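You operate a simulated robot arm through the tools that you are given. There is no shell and no other tool.

The job below is to be done with a simulated robot arm. You get a single attempt, and the scene is never put back.

Task
Run the pump on the loop at the flow on the job card.
Fine: supply open and send closed before the start; leave it running.

The check looks at the end state, three seconds after you hand in, the way a careful person would. Anything else that was tipped, shoved, dropped, spilled or broken makes it a failure.

Robot
A 6-joint arm with a two-finger parallel gripper, fixed in place. Base frame: the origin is at the foot of the arm, x ahead of it, y to its left, z up. Units: mm, rad, N and s.
With the tool pointing down near the work surface it reaches from about 300 to 660 mm from the base axis. Its first joint turns from -2.007 to 2.007 rad. Payload 3.43 kg.
The tool frame sits at the grasp point between the pads (the TCP): z along the fingers, y along the line on which they close. The tips reach 34 mm beyond it. The gripper opens to 128 mm. The fingers are 24 mm wide and 12 mm thick; the gripper's body (48 by 130 mm) begins 96 mm behind the TCP.
Orientation is that of the tool frame in the base frame, as a unit quaternion [x, y, z, w]. With the fingers straight down and closing along the base's y, the tool's x points along the base's -x, its y along +y and its z along -z.

Tools
- The arm moves only by the tool send_rows. Its argument "rows" is a list of rows, each a list of 3 entries, a list of its own where there are three numbers: the shift along the tool's x, y, z in units of 20 mm (1.0 is 20 mm), then the turn, a rotation vector about the tool's x, y, z in units of 4 degrees (1.0 is 4 degrees), then the opening in per cent of the stroke, from 0 (shut) to 100 (fully open). In form: [[[tx, ty, tz], [wx, wy, wz], claw], ...]. A call has 1 to 20 rows; each row shifts and turns the commanded pose from where the row before left it, along the tool's axes as they then stand. A call with a number of a shift or a turn outside -1 to 1 is refused whole. A row lasts 0.2 s, in which the tool goes at most 50 mm and 0.15 rad; a call with a longer step from one row to the next is refused whole, and so is a gripper value outside its range. Where a pose cannot be reached the arm comes as near as it can. A force on the tool above 50 N (or 10 N above the force at the start of the call, whichever is more), or a blocked arm, ends the call early, and 0.2 s more pass. Each finger travels about 153 mm/s and halts on what it meets, pressing with about 30 N; the grip force reading is that of the motor and also rises with nothing between the fingers. The clock runs only during rows and for 0.2 s after the last one: add rows that do not move to give the fingers time. It gives the time, the measured TCP pose, the force on the tool (base axes), the opening and the grip force at its end, in the units of the frame above (readings bear some noise), with the torque about the TCP (base axes, N m) and any sound that the robot's microphone picked up, and new pictures: "pictures" is both (left out), scene, wrist or none.
- Cameras (640 x 400 px; columns grow to the right, rows downward): "scene" is fixed at [224.6, -505.7, 1897.5]; the picture's right is [0.91, -0.41, 0.00], its down [-0.26, -0.59, -0.76] and it looks along [0.31, 0.69, -0.65] (base axes); focal length 318 px, centre (320, 200). "wrist" rides on the gripper at [76, -11, -160] in the tool frame; the picture's right is [0.15, 0.99, 0.00], its down [-0.88, 0.13, -0.46] and it looks along [-0.45, 0.07, 0.89] (tool axes); focal length 234 px, centre (320, 200). There is no depth. A picture from a camera that has moved, and an enlarged one, comes with that camera's place and axes in the base frame and with its lens. The place of the scene camera against the robot may be out by one fixed shift of up to 12 mm in any direction.
- move_column(by): slides the trunk up (or, below 0, down) by that many mm; the arm rides with it, the base frame stays. It gives what a move gives, with no picture.
- inspect(camera, box): a new picture of the part [left, top, right, bottom] of that camera's present view, enlarged. It takes no simulated time.
- close_job(): hands the job in; it is judged then, once.

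Places have to be worked out from the pictures, the camera data and where the tool is seen. Open the gripper and draw the arm clear of the work before you hand the job in, unless the task says otherwise.

The tools are called after "Call:" as name(argument=value, ...) on one line, values as JSON. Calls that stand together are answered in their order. send_rows: Moves the arm, as the interface text tells. Its arguments: {"type":"object","properties":{"rows":{"type":"array","items":{"type":"array"}},"pictures":{"type":"string","enum":["both","scene","wrist","none"]}},"required":["rows"]} The other tools are called the same way: move_column (by) slides the trunk up or down; inspect (camera, box) takes an enlarged picture of a part of a camera's view; close_job () hands the job in.

At the start:

```text
time: 0.0
tool_pos: [354.7, 120.4, 1403.6]
orientation: [0.0, 1.0, 0.0, 0.0]
force: [1.0, -0.4, -0.1]
wrist_torque: [0.0, 0.0, -0.03]
finger_gap: 128.1
gripper_force: 0.0
trunk travel left (down, up): [-925.0, 65.0]
```

scene: 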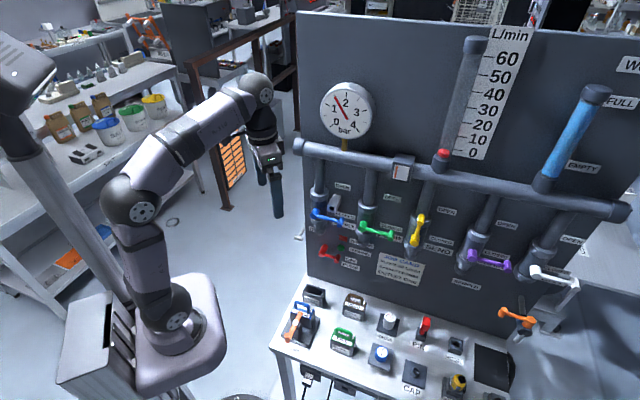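
wrist: 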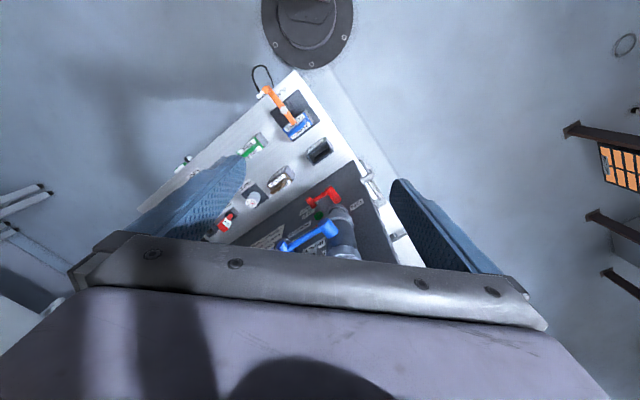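

The scene shows a pipe panel with coloured valve levers, a flow tube, a job card and a table of switches. I'll enlarge several parts to read the labels first.

Call:
inspect(camera="scene", box=[300, 160, 460, 280])

Call:
inspect(camera="scene", box=[360, 240, 440, 290])

Call:
inspect(camera="scene", box=[270, 270, 400, 370])

Call:
inspect(camera="scene", box=[400, 290, 530, 400])

Call:
inspect(camera="scene", box=[440, 180, 640, 340])

Call:
inspect(camera="scene", box=[420, 20, 640, 200])

```text
3.33 times, centred on (380, 220) of scene
camera zoom: at [224.6, -505.7, 1897.5], right [0.91, -0.41, 0.0], down [-0.26, -0.59, -0.76], along [0.31, 0.69, -0.65], focal length 1060 px, centre (120, 133)
```

zoom: 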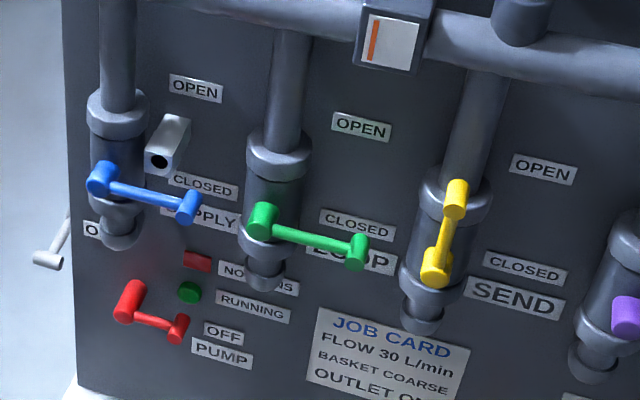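

```text
8.00 times, centred on (400, 265) of scene
camera zoom: at [224.6, -505.7, 1897.5], right [0.91, -0.41, 0.0], down [-0.26, -0.59, -0.76], along [0.31, 0.69, -0.65], focal length 2545 px, centre (-320, -320)
```

zoom: 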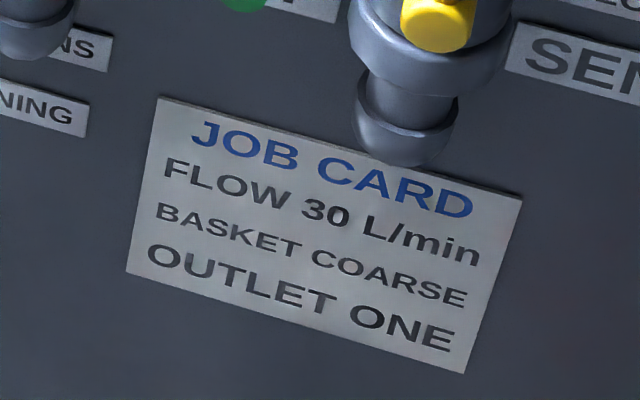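

```text
4.00 times, centred on (335, 320) of scene
camera zoom: at [224.6, -505.7, 1897.5], right [0.91, -0.41, 0.0], down [-0.26, -0.59, -0.76], along [0.31, 0.69, -0.65], focal length 1272 px, centre (260, -280)
```

zoom: 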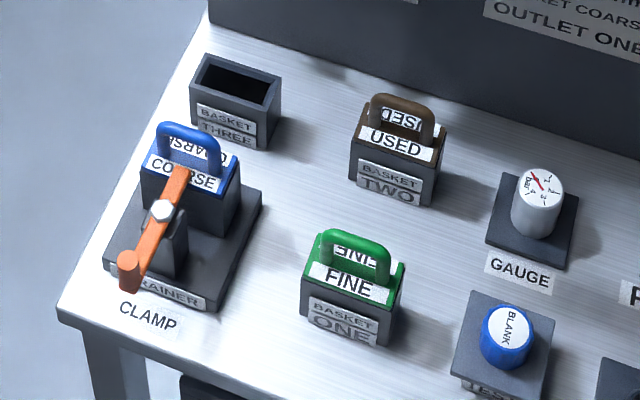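

```text
3.64 times, centred on (465, 345) of scene
camera zoom: at [224.6, -505.7, 1897.5], right [0.91, -0.41, 0.0], down [-0.26, -0.59, -0.76], along [0.31, 0.69, -0.65], focal length 1157 px, centre (-207, -327)
```

zoom: 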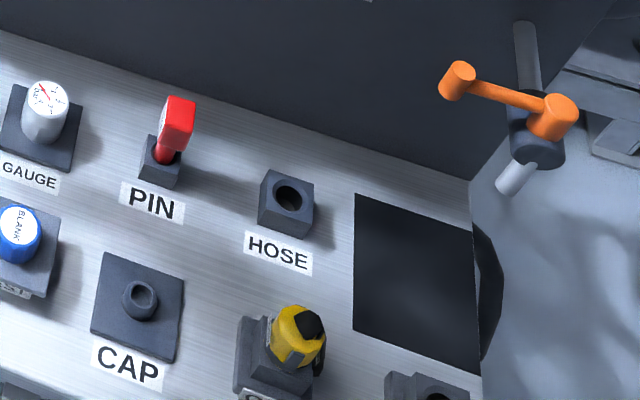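

```text
2.50 times, centred on (540, 260) of scene
camera zoom: at [224.6, -505.7, 1897.5], right [0.91, -0.41, 0.0], down [-0.26, -0.59, -0.76], along [0.31, 0.69, -0.65], focal length 795 px, centre (-230, 50)
```

zoom: 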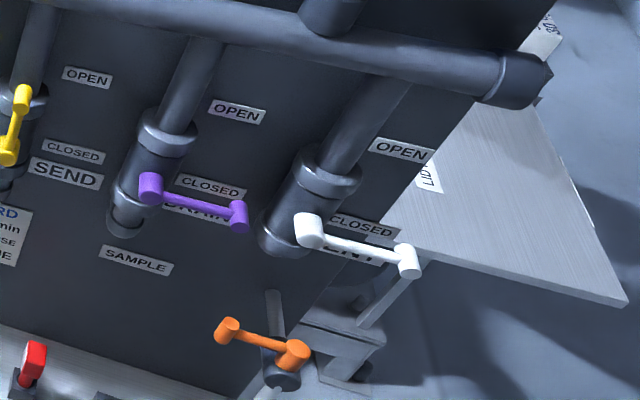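

```text
2.22 times, centred on (530, 110) of scene
camera zoom: at [224.6, -505.7, 1897.5], right [0.91, -0.41, 0.0], down [-0.26, -0.59, -0.76], along [0.31, 0.69, -0.65], focal length 707 px, centre (-147, 400)
```

zoom: 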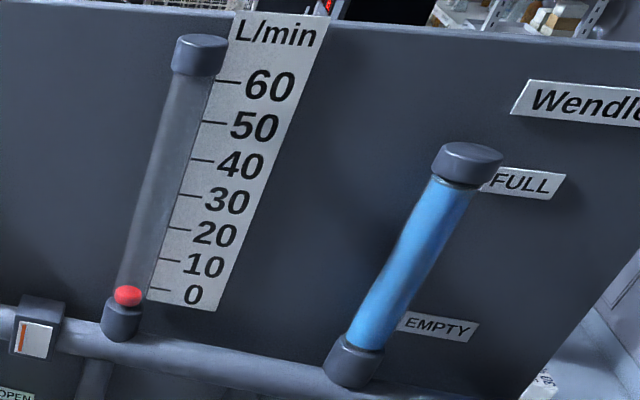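

The job card reads FLOW 30 L/min. Supply (blue), loop (green), drain and vent look closed, send (yellow) looks open, and the pump (red) is off. I'll zoom in on the pump and lever labels next.

Call:
inspect(camera="scene", box=[305, 220, 385, 275])

Call:
inspect(camera="scene", box=[290, 170, 370, 225])

Call:
inspect(camera="scene", box=[560, 30, 640, 120])

Call:
inspect(camera="wrist", box=[180, 60, 420, 270])

Call:
inspect(camera="wrist", box=[250, 170, 380, 260])

Call:
inspect(camera="scene", box=[310, 70, 480, 190])

```text
7.27 times, centred on (345, 248) of scene
camera zoom: at [224.6, -505.7, 1897.5], right [0.91, -0.41, 0.0], down [-0.26, -0.59, -0.76], along [0.31, 0.69, -0.65], focal length 2314 px, centre (138, -146)
```

zoom: 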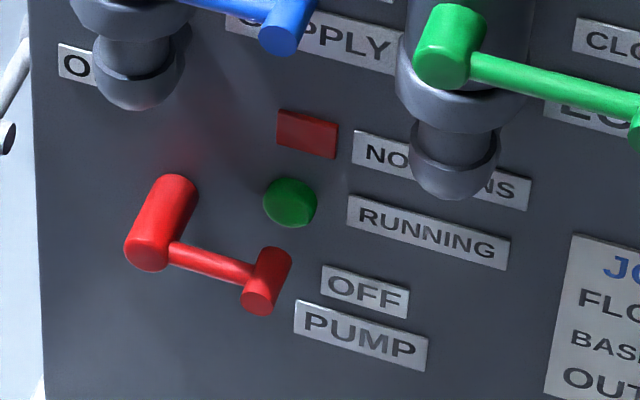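

```text
7.27 times, centred on (330, 198) of scene
camera zoom: at [224.6, -505.7, 1897.5], right [0.91, -0.41, 0.0], down [-0.26, -0.59, -0.76], along [0.31, 0.69, -0.65], focal length 2314 px, centre (247, 218)
```

zoom: 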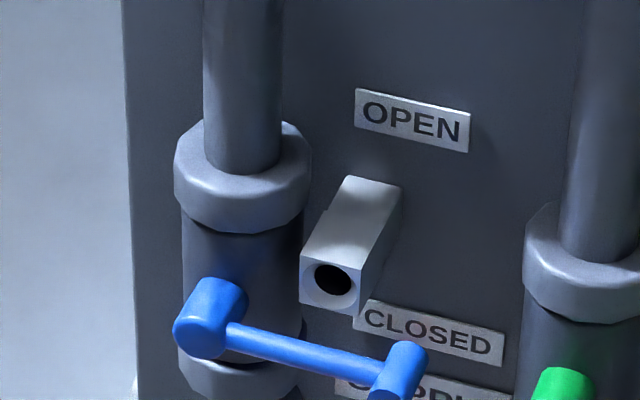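

```text
4.44 times, centred on (600, 75) of scene
camera zoom: at [224.6, -505.7, 1897.5], right [0.91, -0.41, 0.0], down [-0.26, -0.59, -0.76], along [0.31, 0.69, -0.65], focal length 1414 px, centre (-924, 756)
```

zoom: 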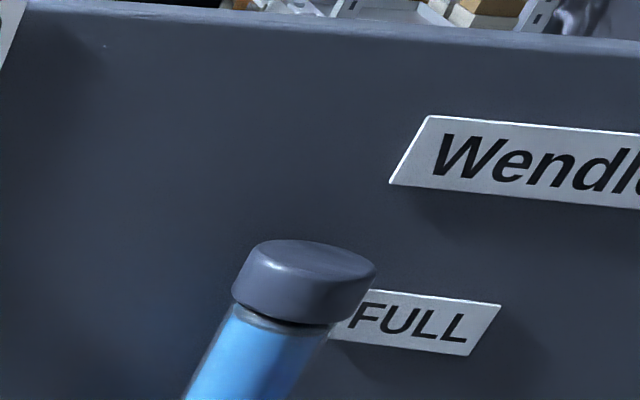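

```text
1.90 times, centred on (300, 165) of wrist
camera zoom: at [278.7, 108.1, 1561.5], right [-0.15, 0.99, 0.0], down [0.88, 0.13, 0.46], along [0.45, 0.07, -0.89], focal length 446 px, centre (358, 267)
```

zoom: 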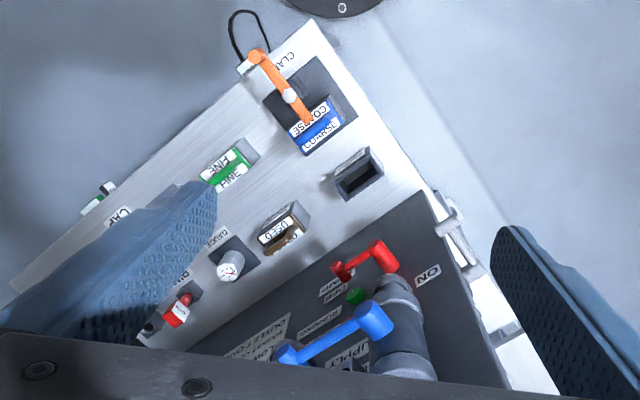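

```text
4.44 times, centred on (315, 215) of wrist
camera zoom: at [278.7, 108.1, 1561.5], right [-0.15, 0.99, 0.0], down [0.88, 0.13, 0.46], along [0.45, 0.07, -0.89], focal length 1041 px, centre (342, 133)
```

zoom: 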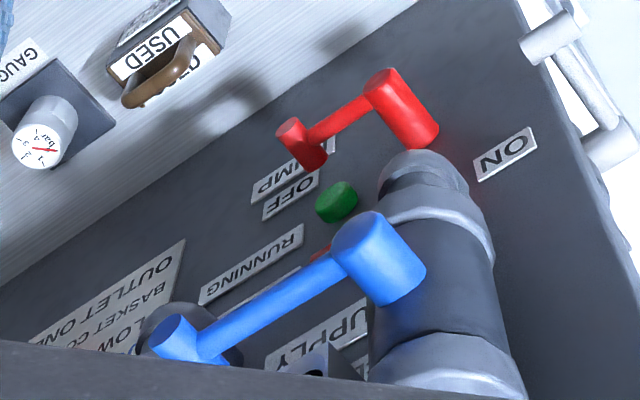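

```text
3.33 times, centred on (395, 130) of scene
camera zoom: at [224.6, -505.7, 1897.5], right [0.91, -0.41, 0.0], down [-0.26, -0.59, -0.76], along [0.31, 0.69, -0.65], focal length 1060 px, centre (70, 433)
```

zoom: 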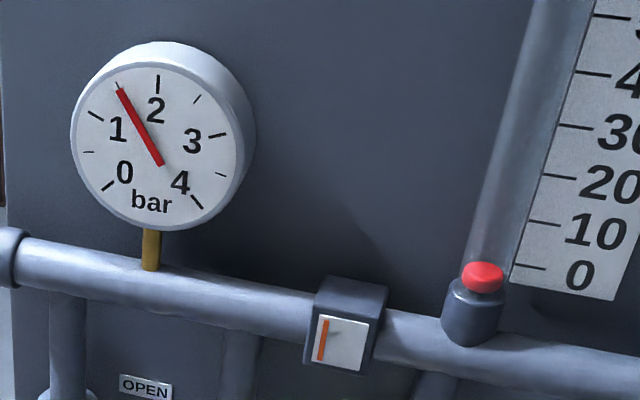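

There's a red "NO MAINS"-style lamp and a grey handle at the panel's left side, so I'm checking both closely, along with the area under the table front.

Call:
inspect(camera="scene", box=[285, 205, 325, 255])

Call:
inspect(camera="scene", box=[335, 225, 375, 255])

Call:
inspect(camera="scene", box=[270, 340, 390, 400])

Call:
inspect(camera="wrist", box=[330, 140, 420, 270])

Call:
inspect(camera="scene", box=[540, 240, 640, 320])

Call:
inspect(camera="scene", box=[400, 330, 500, 400])

```text
8.00 times, centred on (305, 230) of scene
camera zoom: at [224.6, -505.7, 1897.5], right [0.91, -0.41, 0.0], down [-0.26, -0.59, -0.76], along [0.31, 0.69, -0.65], focal length 2545 px, centre (440, -40)
```

zoom: 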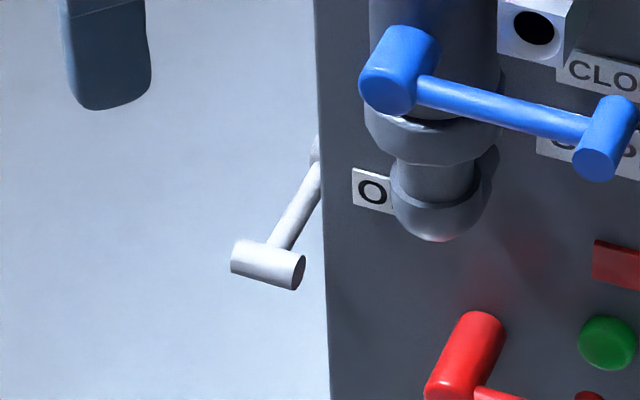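

```text
13.33 times, centred on (355, 240) of scene
camera zoom: at [224.6, -505.7, 1897.5], right [0.91, -0.41, 0.0], down [-0.26, -0.59, -0.76], along [0.31, 0.69, -0.65], focal length 4242 px, centre (-147, -333)
```

zoom: 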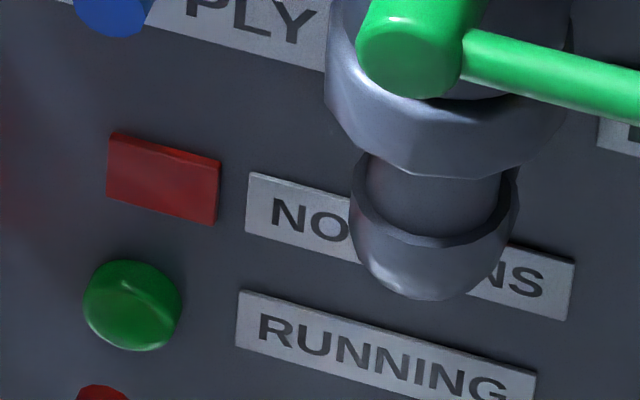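

```text
5.33 times, centred on (330, 370) of scene
camera zoom: at [224.6, -505.7, 1897.5], right [0.91, -0.41, 0.0], down [-0.26, -0.59, -0.76], along [0.31, 0.69, -0.65], focal length 1697 px, centre (267, -707)
```

zoom: 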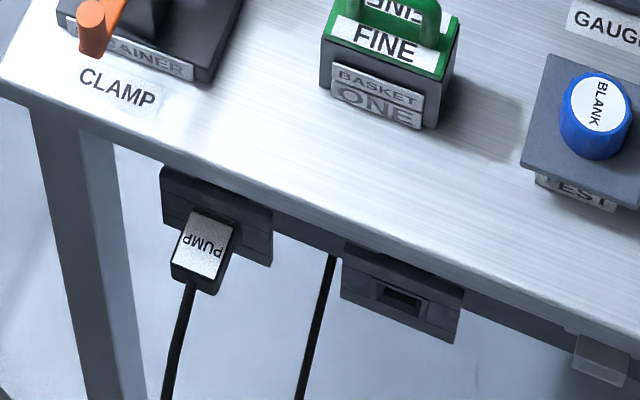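

```text
3.08 times, centred on (375, 205) of wrist
camera zoom: at [278.7, 108.1, 1561.5], right [-0.15, 0.99, 0.0], down [0.88, 0.13, 0.46], along [0.45, 0.07, -0.89], focal length 720 px, centre (151, 185)
```

zoom: 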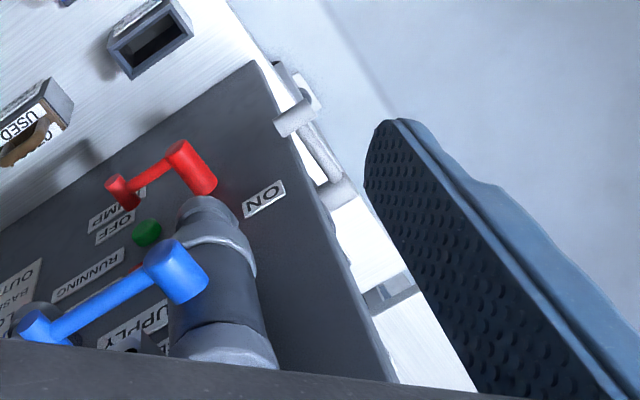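

```text
5.00 times, centred on (590, 280) of scene
camera zoom: at [224.6, -505.7, 1897.5], right [0.91, -0.41, 0.0], down [-0.26, -0.59, -0.76], along [0.31, 0.69, -0.65], focal length 1591 px, centre (-1030, -200)
```

zoom: 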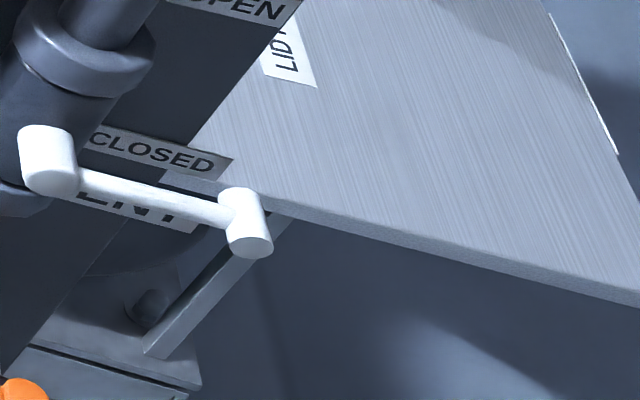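

```text
5.71 times, centred on (450, 365) of scene
camera zoom: at [224.6, -505.7, 1897.5], right [0.91, -0.41, 0.0], down [-0.26, -0.59, -0.76], along [0.31, 0.69, -0.65], focal length 1818 px, centre (-423, -743)
```

zoom: 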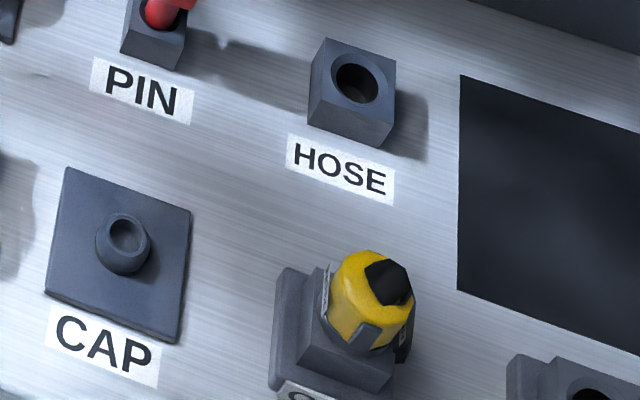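

Table top comes out near z≈735. The panel stands at about 45° to the base axes, roughly 570 mm ahead along [0.707, 0.707], and the lever hubs are on a plane at about 477 mm. The supply hub is near (509, 166, 1213). I'll shift the tool away from the panel, yaw it 45° to face the panel and part-close the fingers.

Call:
send_rows(rows=[[[0, -1, 0], [0, 0, 0], 80], [[0, -1, 0], [0, 0, 0], 60], [[0, -1, 0], [0, 0, 0], 50], [[0, -1, 0], [0, 0, 0], 50], [[0, -1, 0], [0, 0, 0], 50], [[0, 0, 0], [0, 0, -1], 50], [[0, 0, 0], [0, 0, -1], 50], [[0, 0, 0], [0, 0, -1], 50], [[0, 0, 0], [0, 0, -1], 50], [[0, 0, 0], [0, 0, -1], 50], [[0, 0, 0], [0, 0, -1], 50], [[0, 0, 0], [0, 0, -1], 50], [[0, 0, 0], [0, 0, -1], 50], [[0, 0, 0], [0, 0, -1], 50], [[0, 0, 0], [0, 0, -1], 50], [[0, 0, 0], [0, 0, -1], 50], [[0, 0, 0], [0, 0, -0.25], 50]], pictures="both")

```text
time: 3.6
tool_pos: [355.4, 19.7, 1403.2]
orientation: [-0.384, 0.923, 0.0, 0.0]
force: [-0.6, 1.6, 0.1]
wrist_torque: [0.02, 0.04, 0.01]
finger_gap: 64.1
gripper_force: 0.1
trunk travel left (down, up): [-925.0, 65.0]
camera wrist: at [309.1, -42.2, 1561.6], right [-0.8, 0.59, 0.0], down [0.53, 0.72, 0.46], along [0.27, 0.37, -0.89], focal length 234 px, centre (320, 200)
```

scene: 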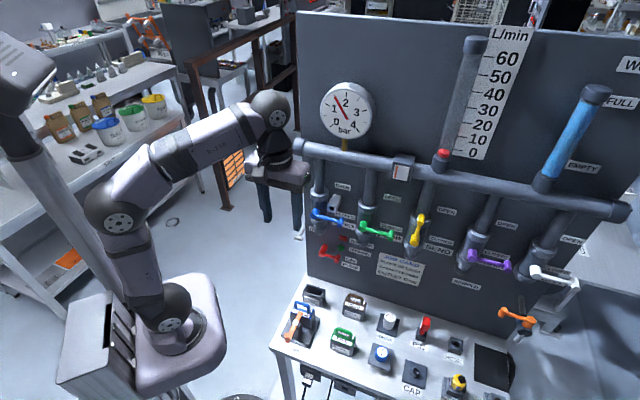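
wrist: 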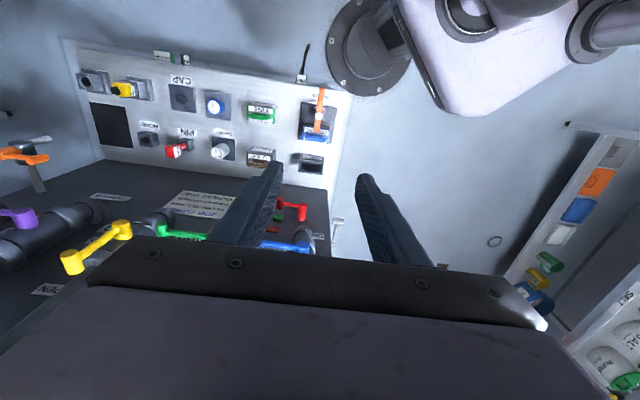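

The tool now squares to the panel (closing axis along −u). Next I'll pitch it up toward horizontal while moving to a standoff in front of the supply lever.

Call:
send_rows(rows=[[[-0.29, -0.205, 0.425], [0, -1, 0], 50], [[-0.26, -0.205, 0.444], [0, -1, 0], 50], [[-0.228, -0.205, 0.461], [0, -1, 0], 50], [[-0.195, -0.205, 0.476], [0, -1, 0], 50], [[-0.161, -0.205, 0.488], [0, -1, 0], 50], [[-0.127, -0.205, 0.499], [0, -1, 0], 50], [[-0.092, -0.205, 0.506], [0, -1, 0], 50], [[-0.057, -0.205, 0.511], [0, -1, 0], 50], [[-0.021, -0.205, 0.514], [0, -1, 0], 50], [[0.015, -0.205, 0.514], [0, -1, 0], 50], [[0.051, -0.205, 0.512], [0, -1, 0], 50], [[0.087, -0.205, 0.507], [0, -1, 0], 50], [[0.122, -0.205, 0.5], [0, -1, 0], 50], [[0.156, -0.205, 0.49], [0, -1, 0], 50], [[0.19, -0.205, 0.478], [0, -1, 0], 50], [[0.223, -0.205, 0.464], [0, -1, 0], 50], [[0.255, -0.205, 0.447], [0, -1, 0], 50], [[0.285, -0.205, 0.428], [0, -1, 0], 50], [[0.315, -0.205, 0.407], [0, -1, 0], 50], [[0.342, -0.205, 0.384], [0, -1, 0], 50]], pictures="both")

```text
time: 7.8
tool_pos: [497.0, 46.2, 1232.3]
orientation: [-0.294, 0.706, 0.247, 0.594]
force: [0.5, -0.9, -0.5]
wrist_torque: [0.03, 0.0, 0.01]
finger_gap: 64.2
gripper_force: 0.0
trunk travel left (down, up): [-925.0, 65.0]
camera wrist: at [384.1, -84.6, 1185.0], right [-0.72, 0.68, -0.14], down [-0.3, -0.12, 0.95], along [0.63, 0.72, 0.29], focal length 234 px, centre (320, 200)
```

scene: 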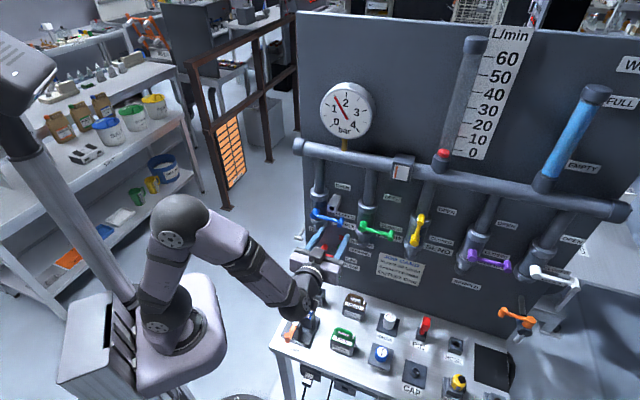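
wrist: 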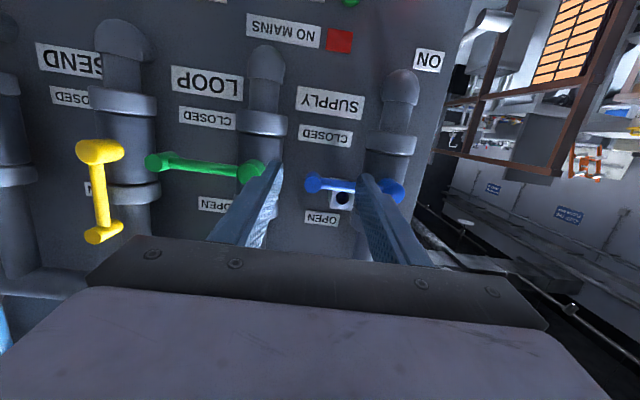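

I now have a clear, upside-down view of the panel. I'll inspect the lamp, the supply lever and the block next to it.

Call:
inspect(camera="wrist", box=[230, 0, 370, 90])

Call:
inspect(camera="wrist", box=[280, 140, 420, 230])

Call:
inspect(camera="wrist", box=[400, 0, 540, 120])

Call:
inspect(camera="wrist", box=[60, 100, 290, 250])

Call:
inspect(camera="scene", box=[280, 180, 400, 300])

```text
4.44 times, centred on (300, 45) of wrist
camera zoom: at [384.1, -84.6, 1185.0], right [-0.72, 0.68, -0.14], down [-0.3, -0.12, 0.95], along [0.63, 0.72, 0.29], focal length 1041 px, centre (409, 889)
```

zoom: 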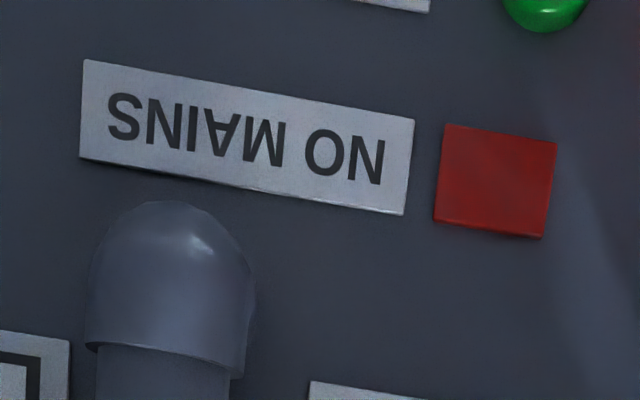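

```text
4.44 times, centred on (350, 185) of wrist
camera zoom: at [384.1, -84.6, 1185.0], right [-0.72, 0.68, -0.14], down [-0.3, -0.12, 0.95], along [0.63, 0.72, 0.29], focal length 1041 px, centre (187, 267)
```

zoom: 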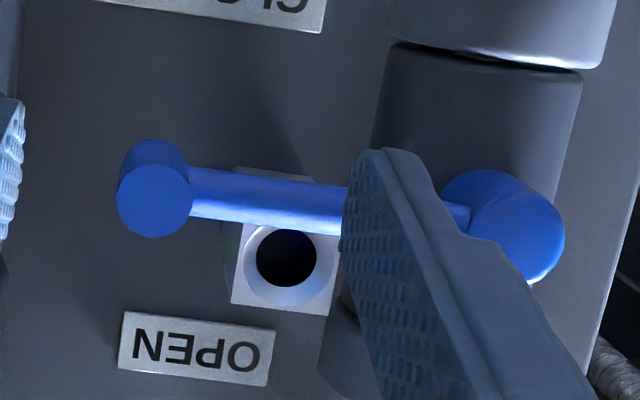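

```text
3.33 times, centred on (470, 60) of wrist
camera zoom: at [384.1, -84.6, 1185.0], right [-0.72, 0.68, -0.14], down [-0.3, -0.12, 0.95], along [0.63, 0.72, 0.29], focal length 781 px, centre (-180, 667)
```

zoom: 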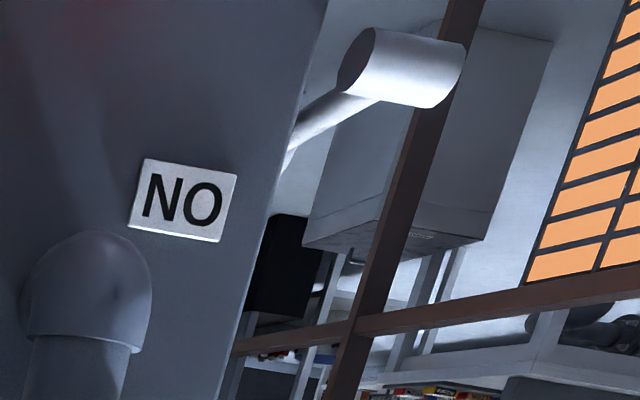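

```text
2.67 times, centred on (175, 175) of wrist
camera zoom: at [384.1, -84.6, 1185.0], right [-0.72, 0.68, -0.14], down [-0.3, -0.12, 0.95], along [0.63, 0.72, 0.29], focal length 624 px, centre (707, 267)
```

zoom: 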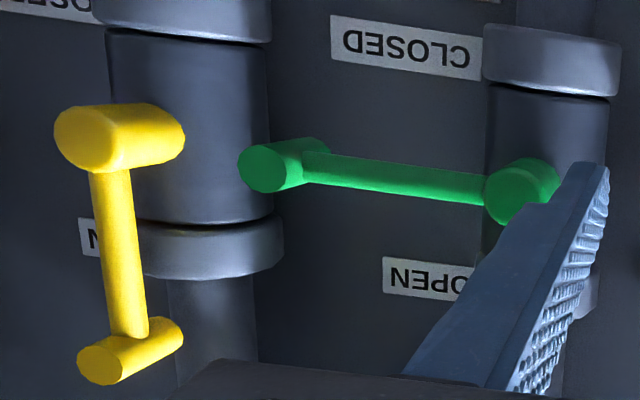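

```text
3.33 times, centred on (340, 240) of scene
camera zoom: at [224.6, -505.7, 1897.5], right [0.91, -0.41, 0.0], down [-0.26, -0.59, -0.76], along [0.31, 0.69, -0.65], focal length 1060 px, centre (253, 67)
```

zoom: 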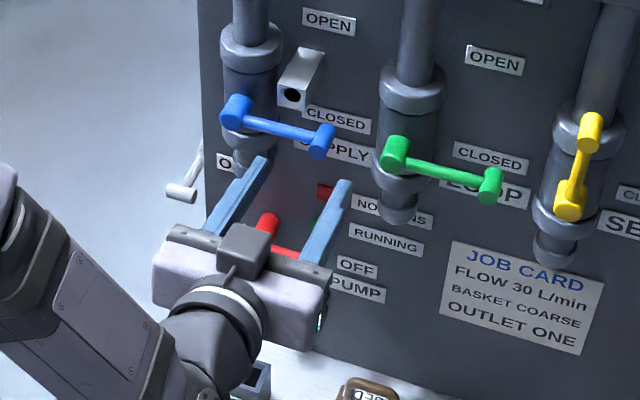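

Triangulating from the two wrist views gives, as depth along the panel normal / u along the panel / z:
- **Supply knob:** front at 438 / 325 / 1241.
- **Supply hub:** about 449 / 236 / 1237.
- **Block:** its face is at depth about 481, behind the lever, so the lever is free with no pin in it.

I'll finish the pitch, centre on the knob line and start rolling the tool so the fingers straddle above and below the knob.

Call:
send_rows(rows=[[[0, 0, 0], [0, -1, 0], 50], [[0, 0, 0], [0, -1, 0], 50], [[0, 0, 0], [0, -0.5, 0], 50], [[-0.435, -0.31, 0], [0, 0, 0], 50], [[0, 0, 0], [0, 0, 1], 50], [[0, 0, 0], [0, 0, 1], 50], [[0, 0, 0], [0, 0, 1], 50], [[0, 0, 0], [0, 0, 1], 50], [[0, 0, 0], [0, 0, 1], 50], [[0, 0, 0], [0, 0, 1], 50], [[0, 0, 0], [0, 0, 1], 50], [[0, 0, 0], [0, 0, 1], 50], [[0, 0, 0], [0, 0, 1], 50], [[0, 0, 0], [0, 0, 1], 50], [[0, 0, 0], [0, 0, 1], 50], [[0, 0, 0], [0, 0, 1], 50]], pictures="wrist")

Call:
send_rows(rows=[[[0, 0, 0], [0, 0, 1], 50], [[0, 0, 0], [0, 0, 1], 50], [[0, 0, 0], [0, 0, 1], 50], [[0, 0, 0], [0, 0, 1], 50], [[0, 0, 0], [0, 0, 1], 50], [[0, 0, 0], [0, 0, 1], 50], [[0, 0, 0], [0, 0, 1], 50], [[0, 0, 0], [0, 0, 1], 50], [[0, 0, 0], [0, 0, 1], 50], [[0, 0, 0], [0, 0, 1], 50], [[0, 0, 0], [0, 0, 0.5], 50]], pictures="both")

```text
time: 11.2
tool_pos: [500.2, 40.0, 1242.9]
orientation: [0.018, 0.706, 0.514, 0.486]
force: [0.2, 0.3, -0.6]
wrist_torque: [0.0, -0.02, 0.01]
finger_gap: 63.9
gripper_force: 0.1
trunk travel left (down, up): [-925.0, 65.0]
camera wrist: at [351.8, -39.0, 1181.6], right [-0.55, 0.54, 0.64], down [0.08, -0.72, 0.68], along [0.83, 0.42, 0.35], focal length 234 px, centre (320, 200)
```

wrist: 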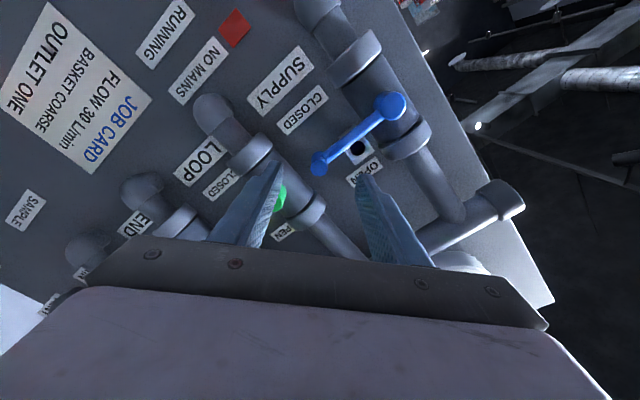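

```text
time: 13.6
tool_pos: [499.9, 40.0, 1242.3]
orientation: [0.27, 0.653, 0.654, 0.27]
force: [-0.2, -0.9, 0.2]
wrist_torque: [-0.02, 0.0, 0.0]
finger_gap: 64.1
gripper_force: 0.0
trunk travel left (down, up): [-925.0, 65.0]
camera wrist: at [332.7, -20.2, 1229.6], right [-0.1, 0.1, 0.99], down [0.3, -0.94, 0.13], along [0.95, 0.31, 0.07], focal length 234 px, centre (320, 200)
```

scene: 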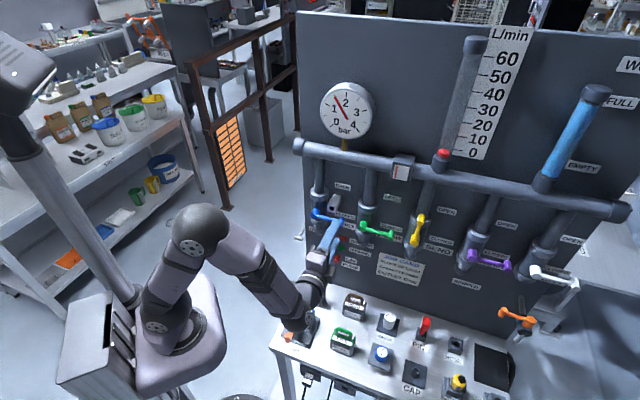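
wrist: 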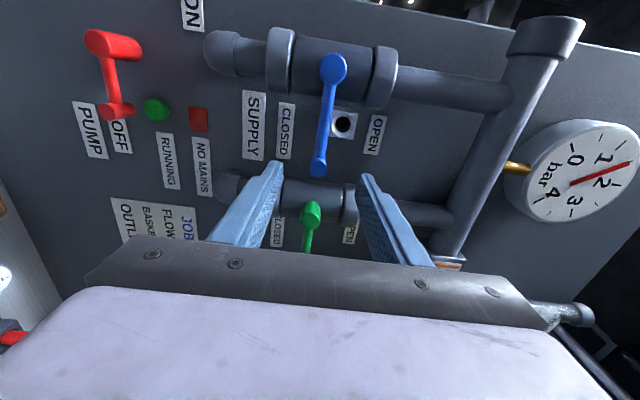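

The camera confirms the supply knob at u≈325.5, z≈1240, centred between the fingers. I'll advance 52 mm so the fingers straddle it, then narrow the gap.

Call:
send_rows(rows=[[[0, -0.1, 0.65], [0, 0, 0], 50], [[0, 0, 0.65], [0, 0, 0], 50], [[0, 0, 0.65], [0, 0, 0], 50], [[0, 0, 0.65], [0, 0, 0], 50], [[0, 0, 0], [0, 0, 0], 35], [[0, 0, 0], [0, 0, 0], 20], [[0, 0, 0], [0, 0, 0], 18], [[0, 0, 0], [0, 0, 0], 18]], pictures="both")

```text
time: 15.4
tool_pos: [536.2, 76.1, 1239.0]
orientation: [0.27, 0.653, 0.654, 0.27]
force: [-0.7, -0.2, -0.4]
wrist_torque: [-0.03, 0.04, 0.03]
finger_gap: 23.1
gripper_force: 0.0
trunk travel left (down, up): [-925.0, 65.0]
camera wrist: at [369.6, 16.7, 1227.7], right [-0.1, 0.1, 0.99], down [0.3, -0.94, 0.13], along [0.95, 0.31, 0.07], focal length 234 px, centre (320, 200)
```

scene: 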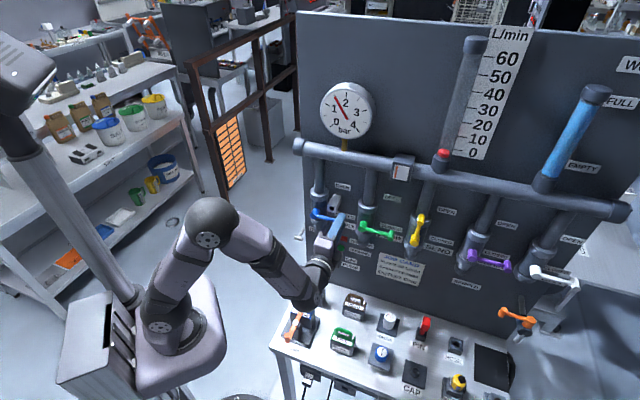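
wrist: 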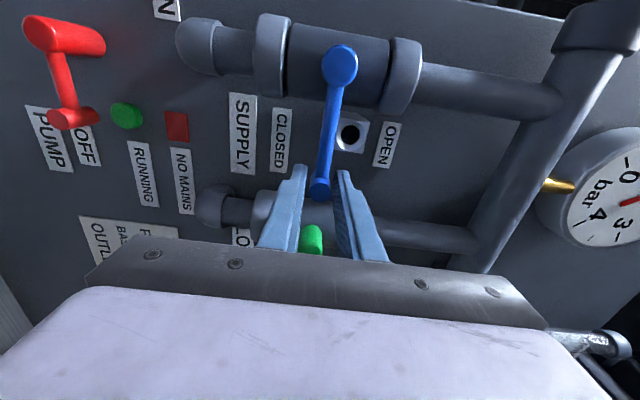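

Call:
inspect(camera="wrist", box=[260, 120, 380, 240])

Call:
inspect(camera="scene", box=[290, 180, 390, 260])

```text
3.33 times, centred on (320, 180) of wrist
camera zoom: at [369.6, 16.7, 1227.7], right [-0.1, 0.1, 0.99], down [0.3, -0.94, 0.13], along [0.95, 0.31, 0.07], focal length 781 px, centre (320, 267)
```

zoom: 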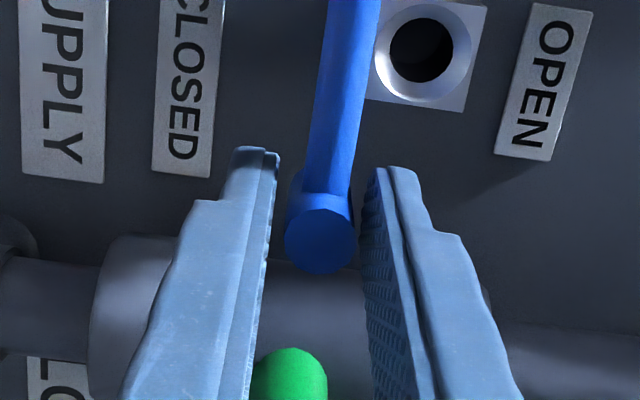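

```text
5.00 times, centred on (340, 220) of scene
camera zoom: at [224.6, -505.7, 1897.5], right [0.91, -0.41, 0.0], down [-0.26, -0.59, -0.76], along [0.31, 0.69, -0.65], focal length 1591 px, centre (220, 100)
```

zoom: 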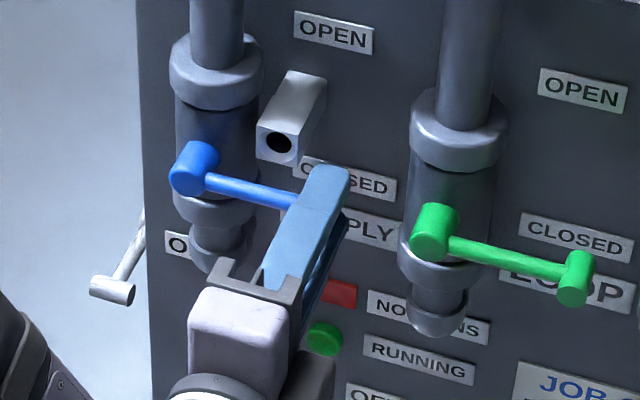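

The fingers straddle the knob evenly. I'll drive the supply lever counter-clockwise (right to up) along the 89 mm arc, rolling the tool with it.

Call:
send_rows(rows=[[[0.011, 0.31, 0], [0, 0, -1], 18], [[0.011, 0.31, 0], [0, 0, -1], 18], [[0.011, 0.31, 0], [0, 0, -1], 18], [[0.011, 0.31, 0], [0, 0, -1], 18], [[0.011, 0.31, 0], [0, 0, -1], 18], [[0.011, 0.31, 0], [0, 0, -1], 18], [[0.011, 0.31, 0], [0, 0, -1], 18], [[0.011, 0.31, 0], [0, 0, -1], 18], [[0.011, 0.31, 0], [0, 0, -1], 18], [[0.011, 0.31, 0], [0, 0, -1], 18], [[0.011, 0.31, 0], [0, 0, -1], 18], [[0.011, 0.31, 0], [0, 0, -1], 18], [[0.011, 0.31, 0], [0, 0, -1], 18], [[0.011, 0.31, 0], [0, 0, -1], 18], [[0.011, 0.31, 0], [0, 0, -1], 18], [[0.011, 0.31, 0], [0, 0, -1], 18]], pictures="both")

```text
time: 18.8
tool_pos: [501.0, 111.5, 1319.2]
orientation: [-0.118, 0.697, 0.411, 0.576]
force: [1.2, -1.1, -1.7]
wrist_torque: [-0.03, 0.02, -0.04]
finger_gap: 24.0
gripper_force: 0.4
trunk travel left (down, up): [-925.0, 65.0]
camera wrist: at [371.8, 14.8, 1245.3], right [-0.68, 0.67, 0.3], down [-0.13, -0.51, 0.85], along [0.73, 0.53, 0.43], focal length 234 px, centre (320, 200)
```

scene: 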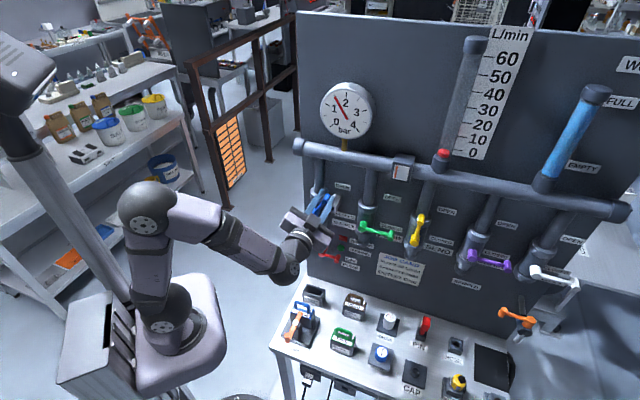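
wrist: 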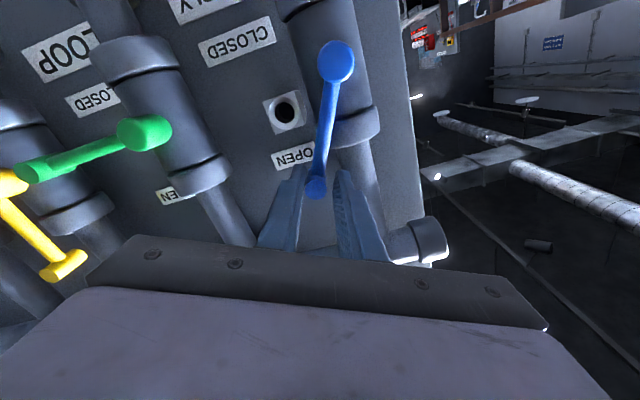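

The lever follows with negligible force (now at about 64°). I'll continue to just past 90° to bring it fully open.

Call:
send_rows(rows=[[[0.011, 0.31, 0], [0, 0, -1], 18], [[0.011, 0.31, 0], [0, 0, -1], 18], [[0.011, 0.31, 0], [0, 0, -1], 18], [[0.011, 0.31, 0], [0, 0, -1], 18], [[0.011, 0.31, 0], [0, 0, -1], 18], [[0.011, 0.31, 0], [0, 0, -1], 18], [[0.005, 0.155, 0], [0, 0, -0.5], 18], [[0.005, 0.155, 0], [0, 0, -0.5], 18]], pictures="both")

```text
time: 20.6
tool_pos: [472.7, 140.2, 1327.8]
orientation: [-0.282, 0.648, 0.259, 0.658]
force: [4.6, -2.7, 0.4]
wrist_torque: [-0.02, 0.04, -0.04]
finger_gap: 26.0
gripper_force: 2.2
trunk travel left (down, up): [-925.0, 65.0]
camera wrist: at [369.4, 17.3, 1251.8], right [-0.7, 0.7, -0.18], down [-0.44, -0.21, 0.87], along [0.57, 0.69, 0.45], focal length 234 px, centre (320, 200)
```

scene: 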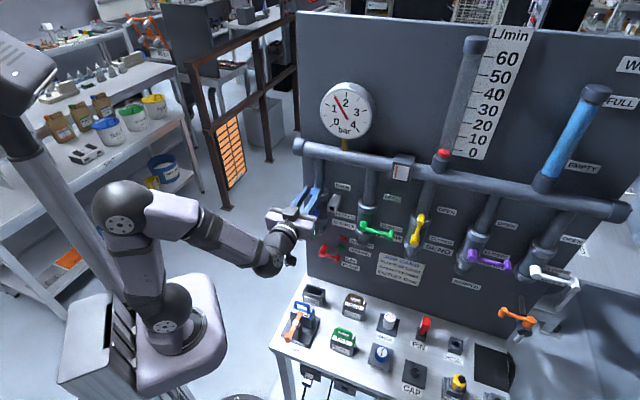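
wrist: 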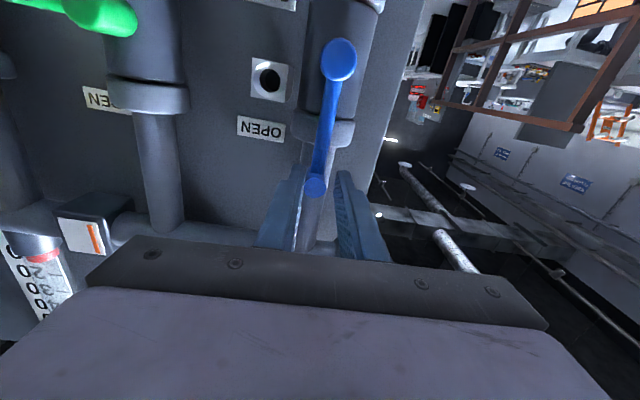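

Force of about 5 N toward the right suggests the lever is near its open stop. I'll take a close look at the lever angle.

Call:
inspect(camera="wrist", box=[240, 20, 400, 220])

Call:
inspect(camera="scene", box=[270, 160, 390, 260])

```text
2.00 times, centred on (320, 120) of wrist
camera zoom: at [369.4, 17.3, 1251.8], right [-0.7, 0.7, -0.18], down [-0.44, -0.21, 0.87], along [0.57, 0.69, 0.45], focal length 468 px, centre (320, 360)
```

zoom: 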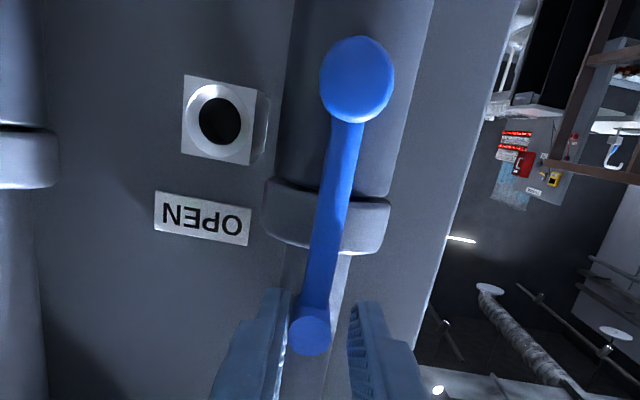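

```text
4.00 times, centred on (330, 210) of scene
camera zoom: at [224.6, -505.7, 1897.5], right [0.91, -0.41, 0.0], down [-0.26, -0.59, -0.76], along [0.31, 0.69, -0.65], focal length 1272 px, centre (280, 160)
```

zoom: 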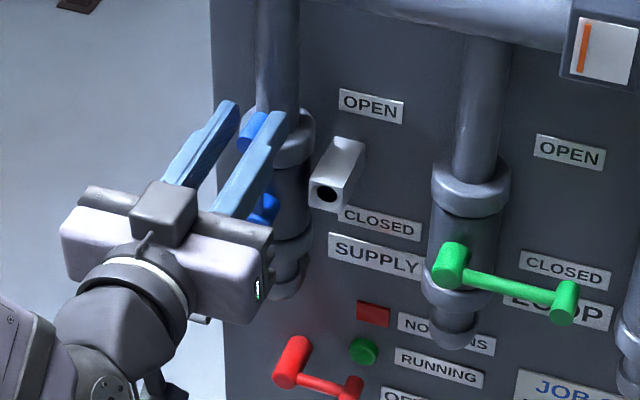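

The lever measures about 89°. I'll nudge it another 2 mm toward the open stop and see whether the force rises.

Call:
send_rows(rows=[[[0, 0.06, 0], [0, 0, 0], 18], [[0, 0.06, 0], [0, 0, 0], 18], [[0, 0, 0], [0, 0, 0], 18]], pictures="none")

```text
time: 21.4
tool_pos: [471.8, 141.3, 1327.6]
orientation: [-0.281, 0.648, 0.26, 0.658]
force: [9.5, -4.7, 2.3]
wrist_torque: [-0.09, 0.02, -0.14]
finger_gap: 28.8
gripper_force: 4.8
trunk travel left (down, up): [-925.0, 65.0]
```

The supply lever is at its open stop. I'll release it, back out, and move right along the panel toward the send (yellow) lever, which I estimate at u≈541, z≈1326.

Call:
send_rows(rows=[[[0, -0.12, 0], [0, 0, 0], 30], [[0, 0, 0], [0, 0, 0], 40], [[0, 0, -1], [0, 0, 0], 40], [[0, 0, -1], [0, 0, 0], 40], [[0, 0, -0.9], [0, 0, 0], 40], [[0, -1, 0], [0, 0, 0], 40], [[0, -1, 0], [0, 0, 0], 40], [[0, -1, 0], [0, 0, 0], 40], [[0, -1, 0], [0, 0, 0], 40], [[0, -1, 0], [0, 0, 0], 40], [[0, -1, 0], [0, 0, 0], 40], [[0, -1, 0], [0, 0, 0], 40], [[0, -1, 0], [0, 0, 0], 40], [[0, -1, 0], [0, 0, 0], 40], [[0, -1, 0], [0, 0, 0], 40], [[0, -1, 0], [0, 0, 0], 40], [[0, -1, 0], [0, 0, 0], 40]], pictures="both")

```text
time: 25.0
tool_pos: [613.1, -74.9, 1341.1]
orientation: [-0.284, 0.647, 0.26, 0.658]
force: [0.7, 0.6, -0.1]
wrist_torque: [0.0, -0.01, 0.07]
finger_gap: 51.4
gripper_force: 0.0
out of reach, approached as far as the arm can: row 4, 5
trunk travel left (down, up): [-925.0, 65.0]
camera wrist: at [510.0, -197.8, 1265.1], right [-0.7, 0.69, -0.18], down [-0.44, -0.21, 0.88], along [0.57, 0.69, 0.45], focal length 234 px, centre (320, 200)
```

scene: 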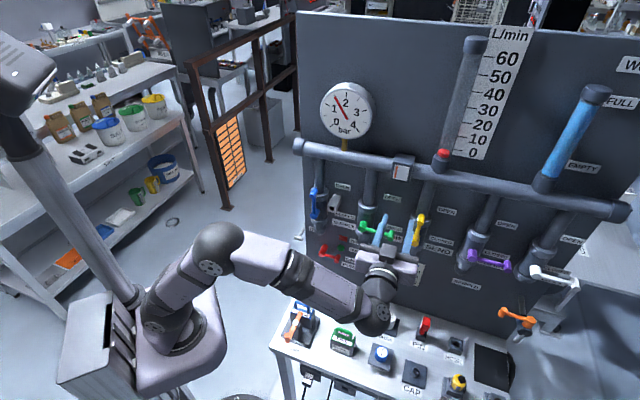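
wrist: 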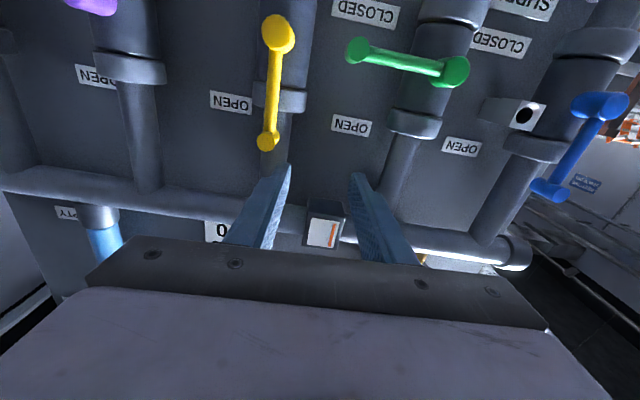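

Yellow is confirmed up (open): hub u≈539, z≈1238, knob z≈1324. Reach is getting tight, so I'll raise the trunk 60 mm to bring the shoulder closer to lever height.

Call:
move_column(by=60)

```text
time: 26.0
tool_pos: [611.6, -74.0, 1401.9]
orientation: [-0.282, 0.648, 0.26, 0.658]
force: [-0.4, 0.8, 0.6]
wrist_torque: [-0.01, 0.03, -0.01]
finger_gap: 51.2
gripper_force: 0.0
trunk travel left (down, up): [-985.0, 5.0]
```

I'll now move down and right to the yellow knob line, then forward to straddle it.

Call:
send_rows(rows=[[[0.9625, -0.67, 0], [0, 0, 0], 40], [[0.9625, -0.67, 0], [0, 0, 0], 40], [[0.9625, -0.67, 0], [0, 0, 0], 40], [[0.9625, -0.67, 0], [0, 0, 0], 40], [[0, 0, 0], [0, 0, 0], 40]], pictures="wrist")

```text
time: 27.2
tool_pos: [652.3, -112.4, 1329.3]
orientation: [-0.283, 0.648, 0.26, 0.658]
force: [0.2, 0.2, 0.0]
wrist_torque: [0.01, -0.05, -0.03]
finger_gap: 51.3
gripper_force: 0.1
trunk travel left (down, up): [-985.0, 5.0]
camera wrist: at [548.9, -235.6, 1251.1], right [-0.7, 0.69, -0.18], down [-0.44, -0.21, 0.87], along [0.57, 0.69, 0.45], focal length 234 px, centre (320, 200)
```

wrist: 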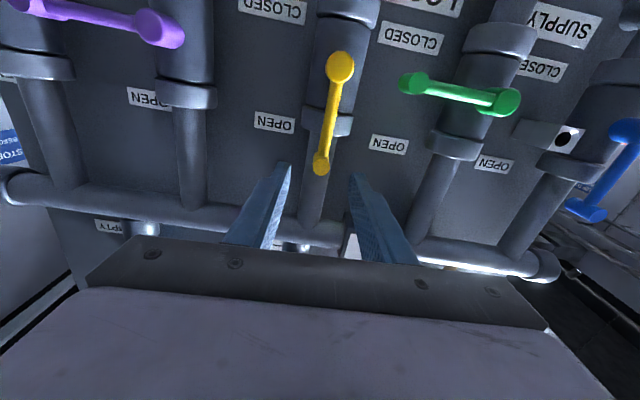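

The yellow knob is centred between the fingers. I'll advance 52 mm and narrow the gap.

Call:
send_rows(rows=[[[0.05, 0, 0.65], [0, 0, 0], 40], [[0.05, 0, 0.65], [0, 0, 0], 40], [[0.05, 0, 0.65], [0, 0, 0], 40], [[0.05, 0, 0.65], [0, 0, 0], 40], [[0, 0, 0], [0, 0, 0], 30], [[0, 0, 0], [0, 0, 0], 18], [[0, 0, 0], [0, 0, 0], 18]], pictures="wrist")

```text
time: 28.8
tool_pos: [689.3, -77.0, 1324.2]
orientation: [-0.281, 0.648, 0.259, 0.658]
force: [0.2, -0.1, 0.5]
wrist_torque: [0.03, -0.01, 0.01]
finger_gap: 23.0
gripper_force: 0.1
trunk travel left (down, up): [-985.0, 5.0]
camera wrist: at [585.2, -199.8, 1246.7], right [-0.7, 0.69, -0.18], down [-0.44, -0.21, 0.88], along [0.57, 0.69, 0.45], focal length 234 px, centre (320, 200)
```

wrist: 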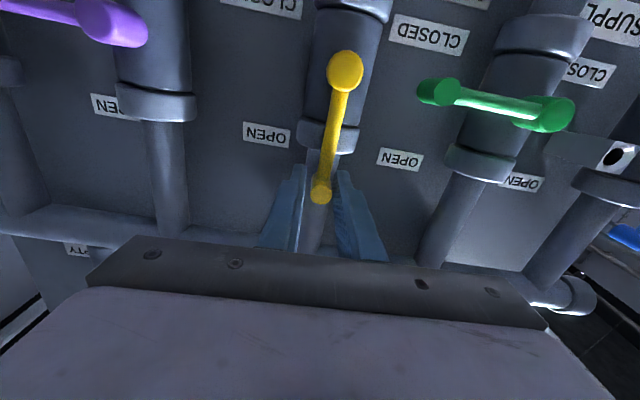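

The send knob is held loosely. I'll drive it clockwise (up to right, closing) along the arc, in two parts so I can watch reach and force.

Call:
send_rows(rows=[[[0.011, -0.305, 0], [0, 0, 1], 18], [[0.011, -0.305, 0], [0, 0, 1], 18], [[0.011, -0.305, 0], [0, 0, 1], 18], [[0.011, -0.305, 0], [0, 0, 1], 18], [[0.011, -0.305, 0], [0, 0, 1], 18], [[0.011, -0.305, 0], [0, 0, 1], 18], [[0.011, -0.305, 0], [0, 0, 1], 18], [[0.011, -0.305, 0], [0, 0, 1], 18], [[0.011, -0.305, 0], [0, 0, 1], 18], [[0.011, -0.305, 0], [0, 0, 1], 18]], pictures="wrist")

```text
time: 31.0
tool_pos: [730.5, -117.8, 1304.7]
orientation: [-0.043, 0.705, 0.47, 0.529]
force: [-0.6, 1.7, 0.7]
wrist_torque: [-0.01, -0.02, -0.02]
finger_gap: 24.1
gripper_force: 0.6
trunk travel left (down, up): [-985.0, 5.0]
camera wrist: at [589.6, -203.7, 1237.3], right [-0.62, 0.61, 0.49], down [-0.01, -0.63, 0.77], along [0.79, 0.47, 0.4], focal length 234 px, centre (320, 200)
```

wrist: 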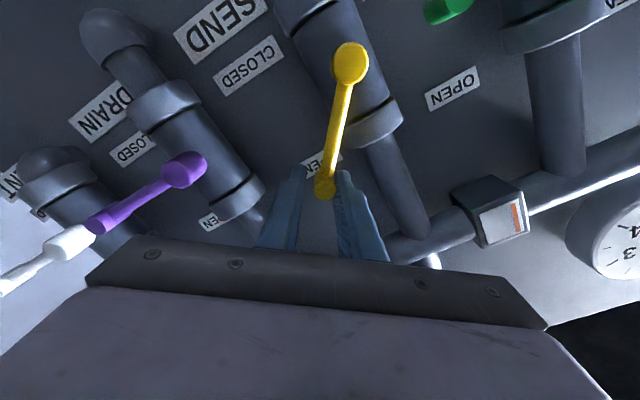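

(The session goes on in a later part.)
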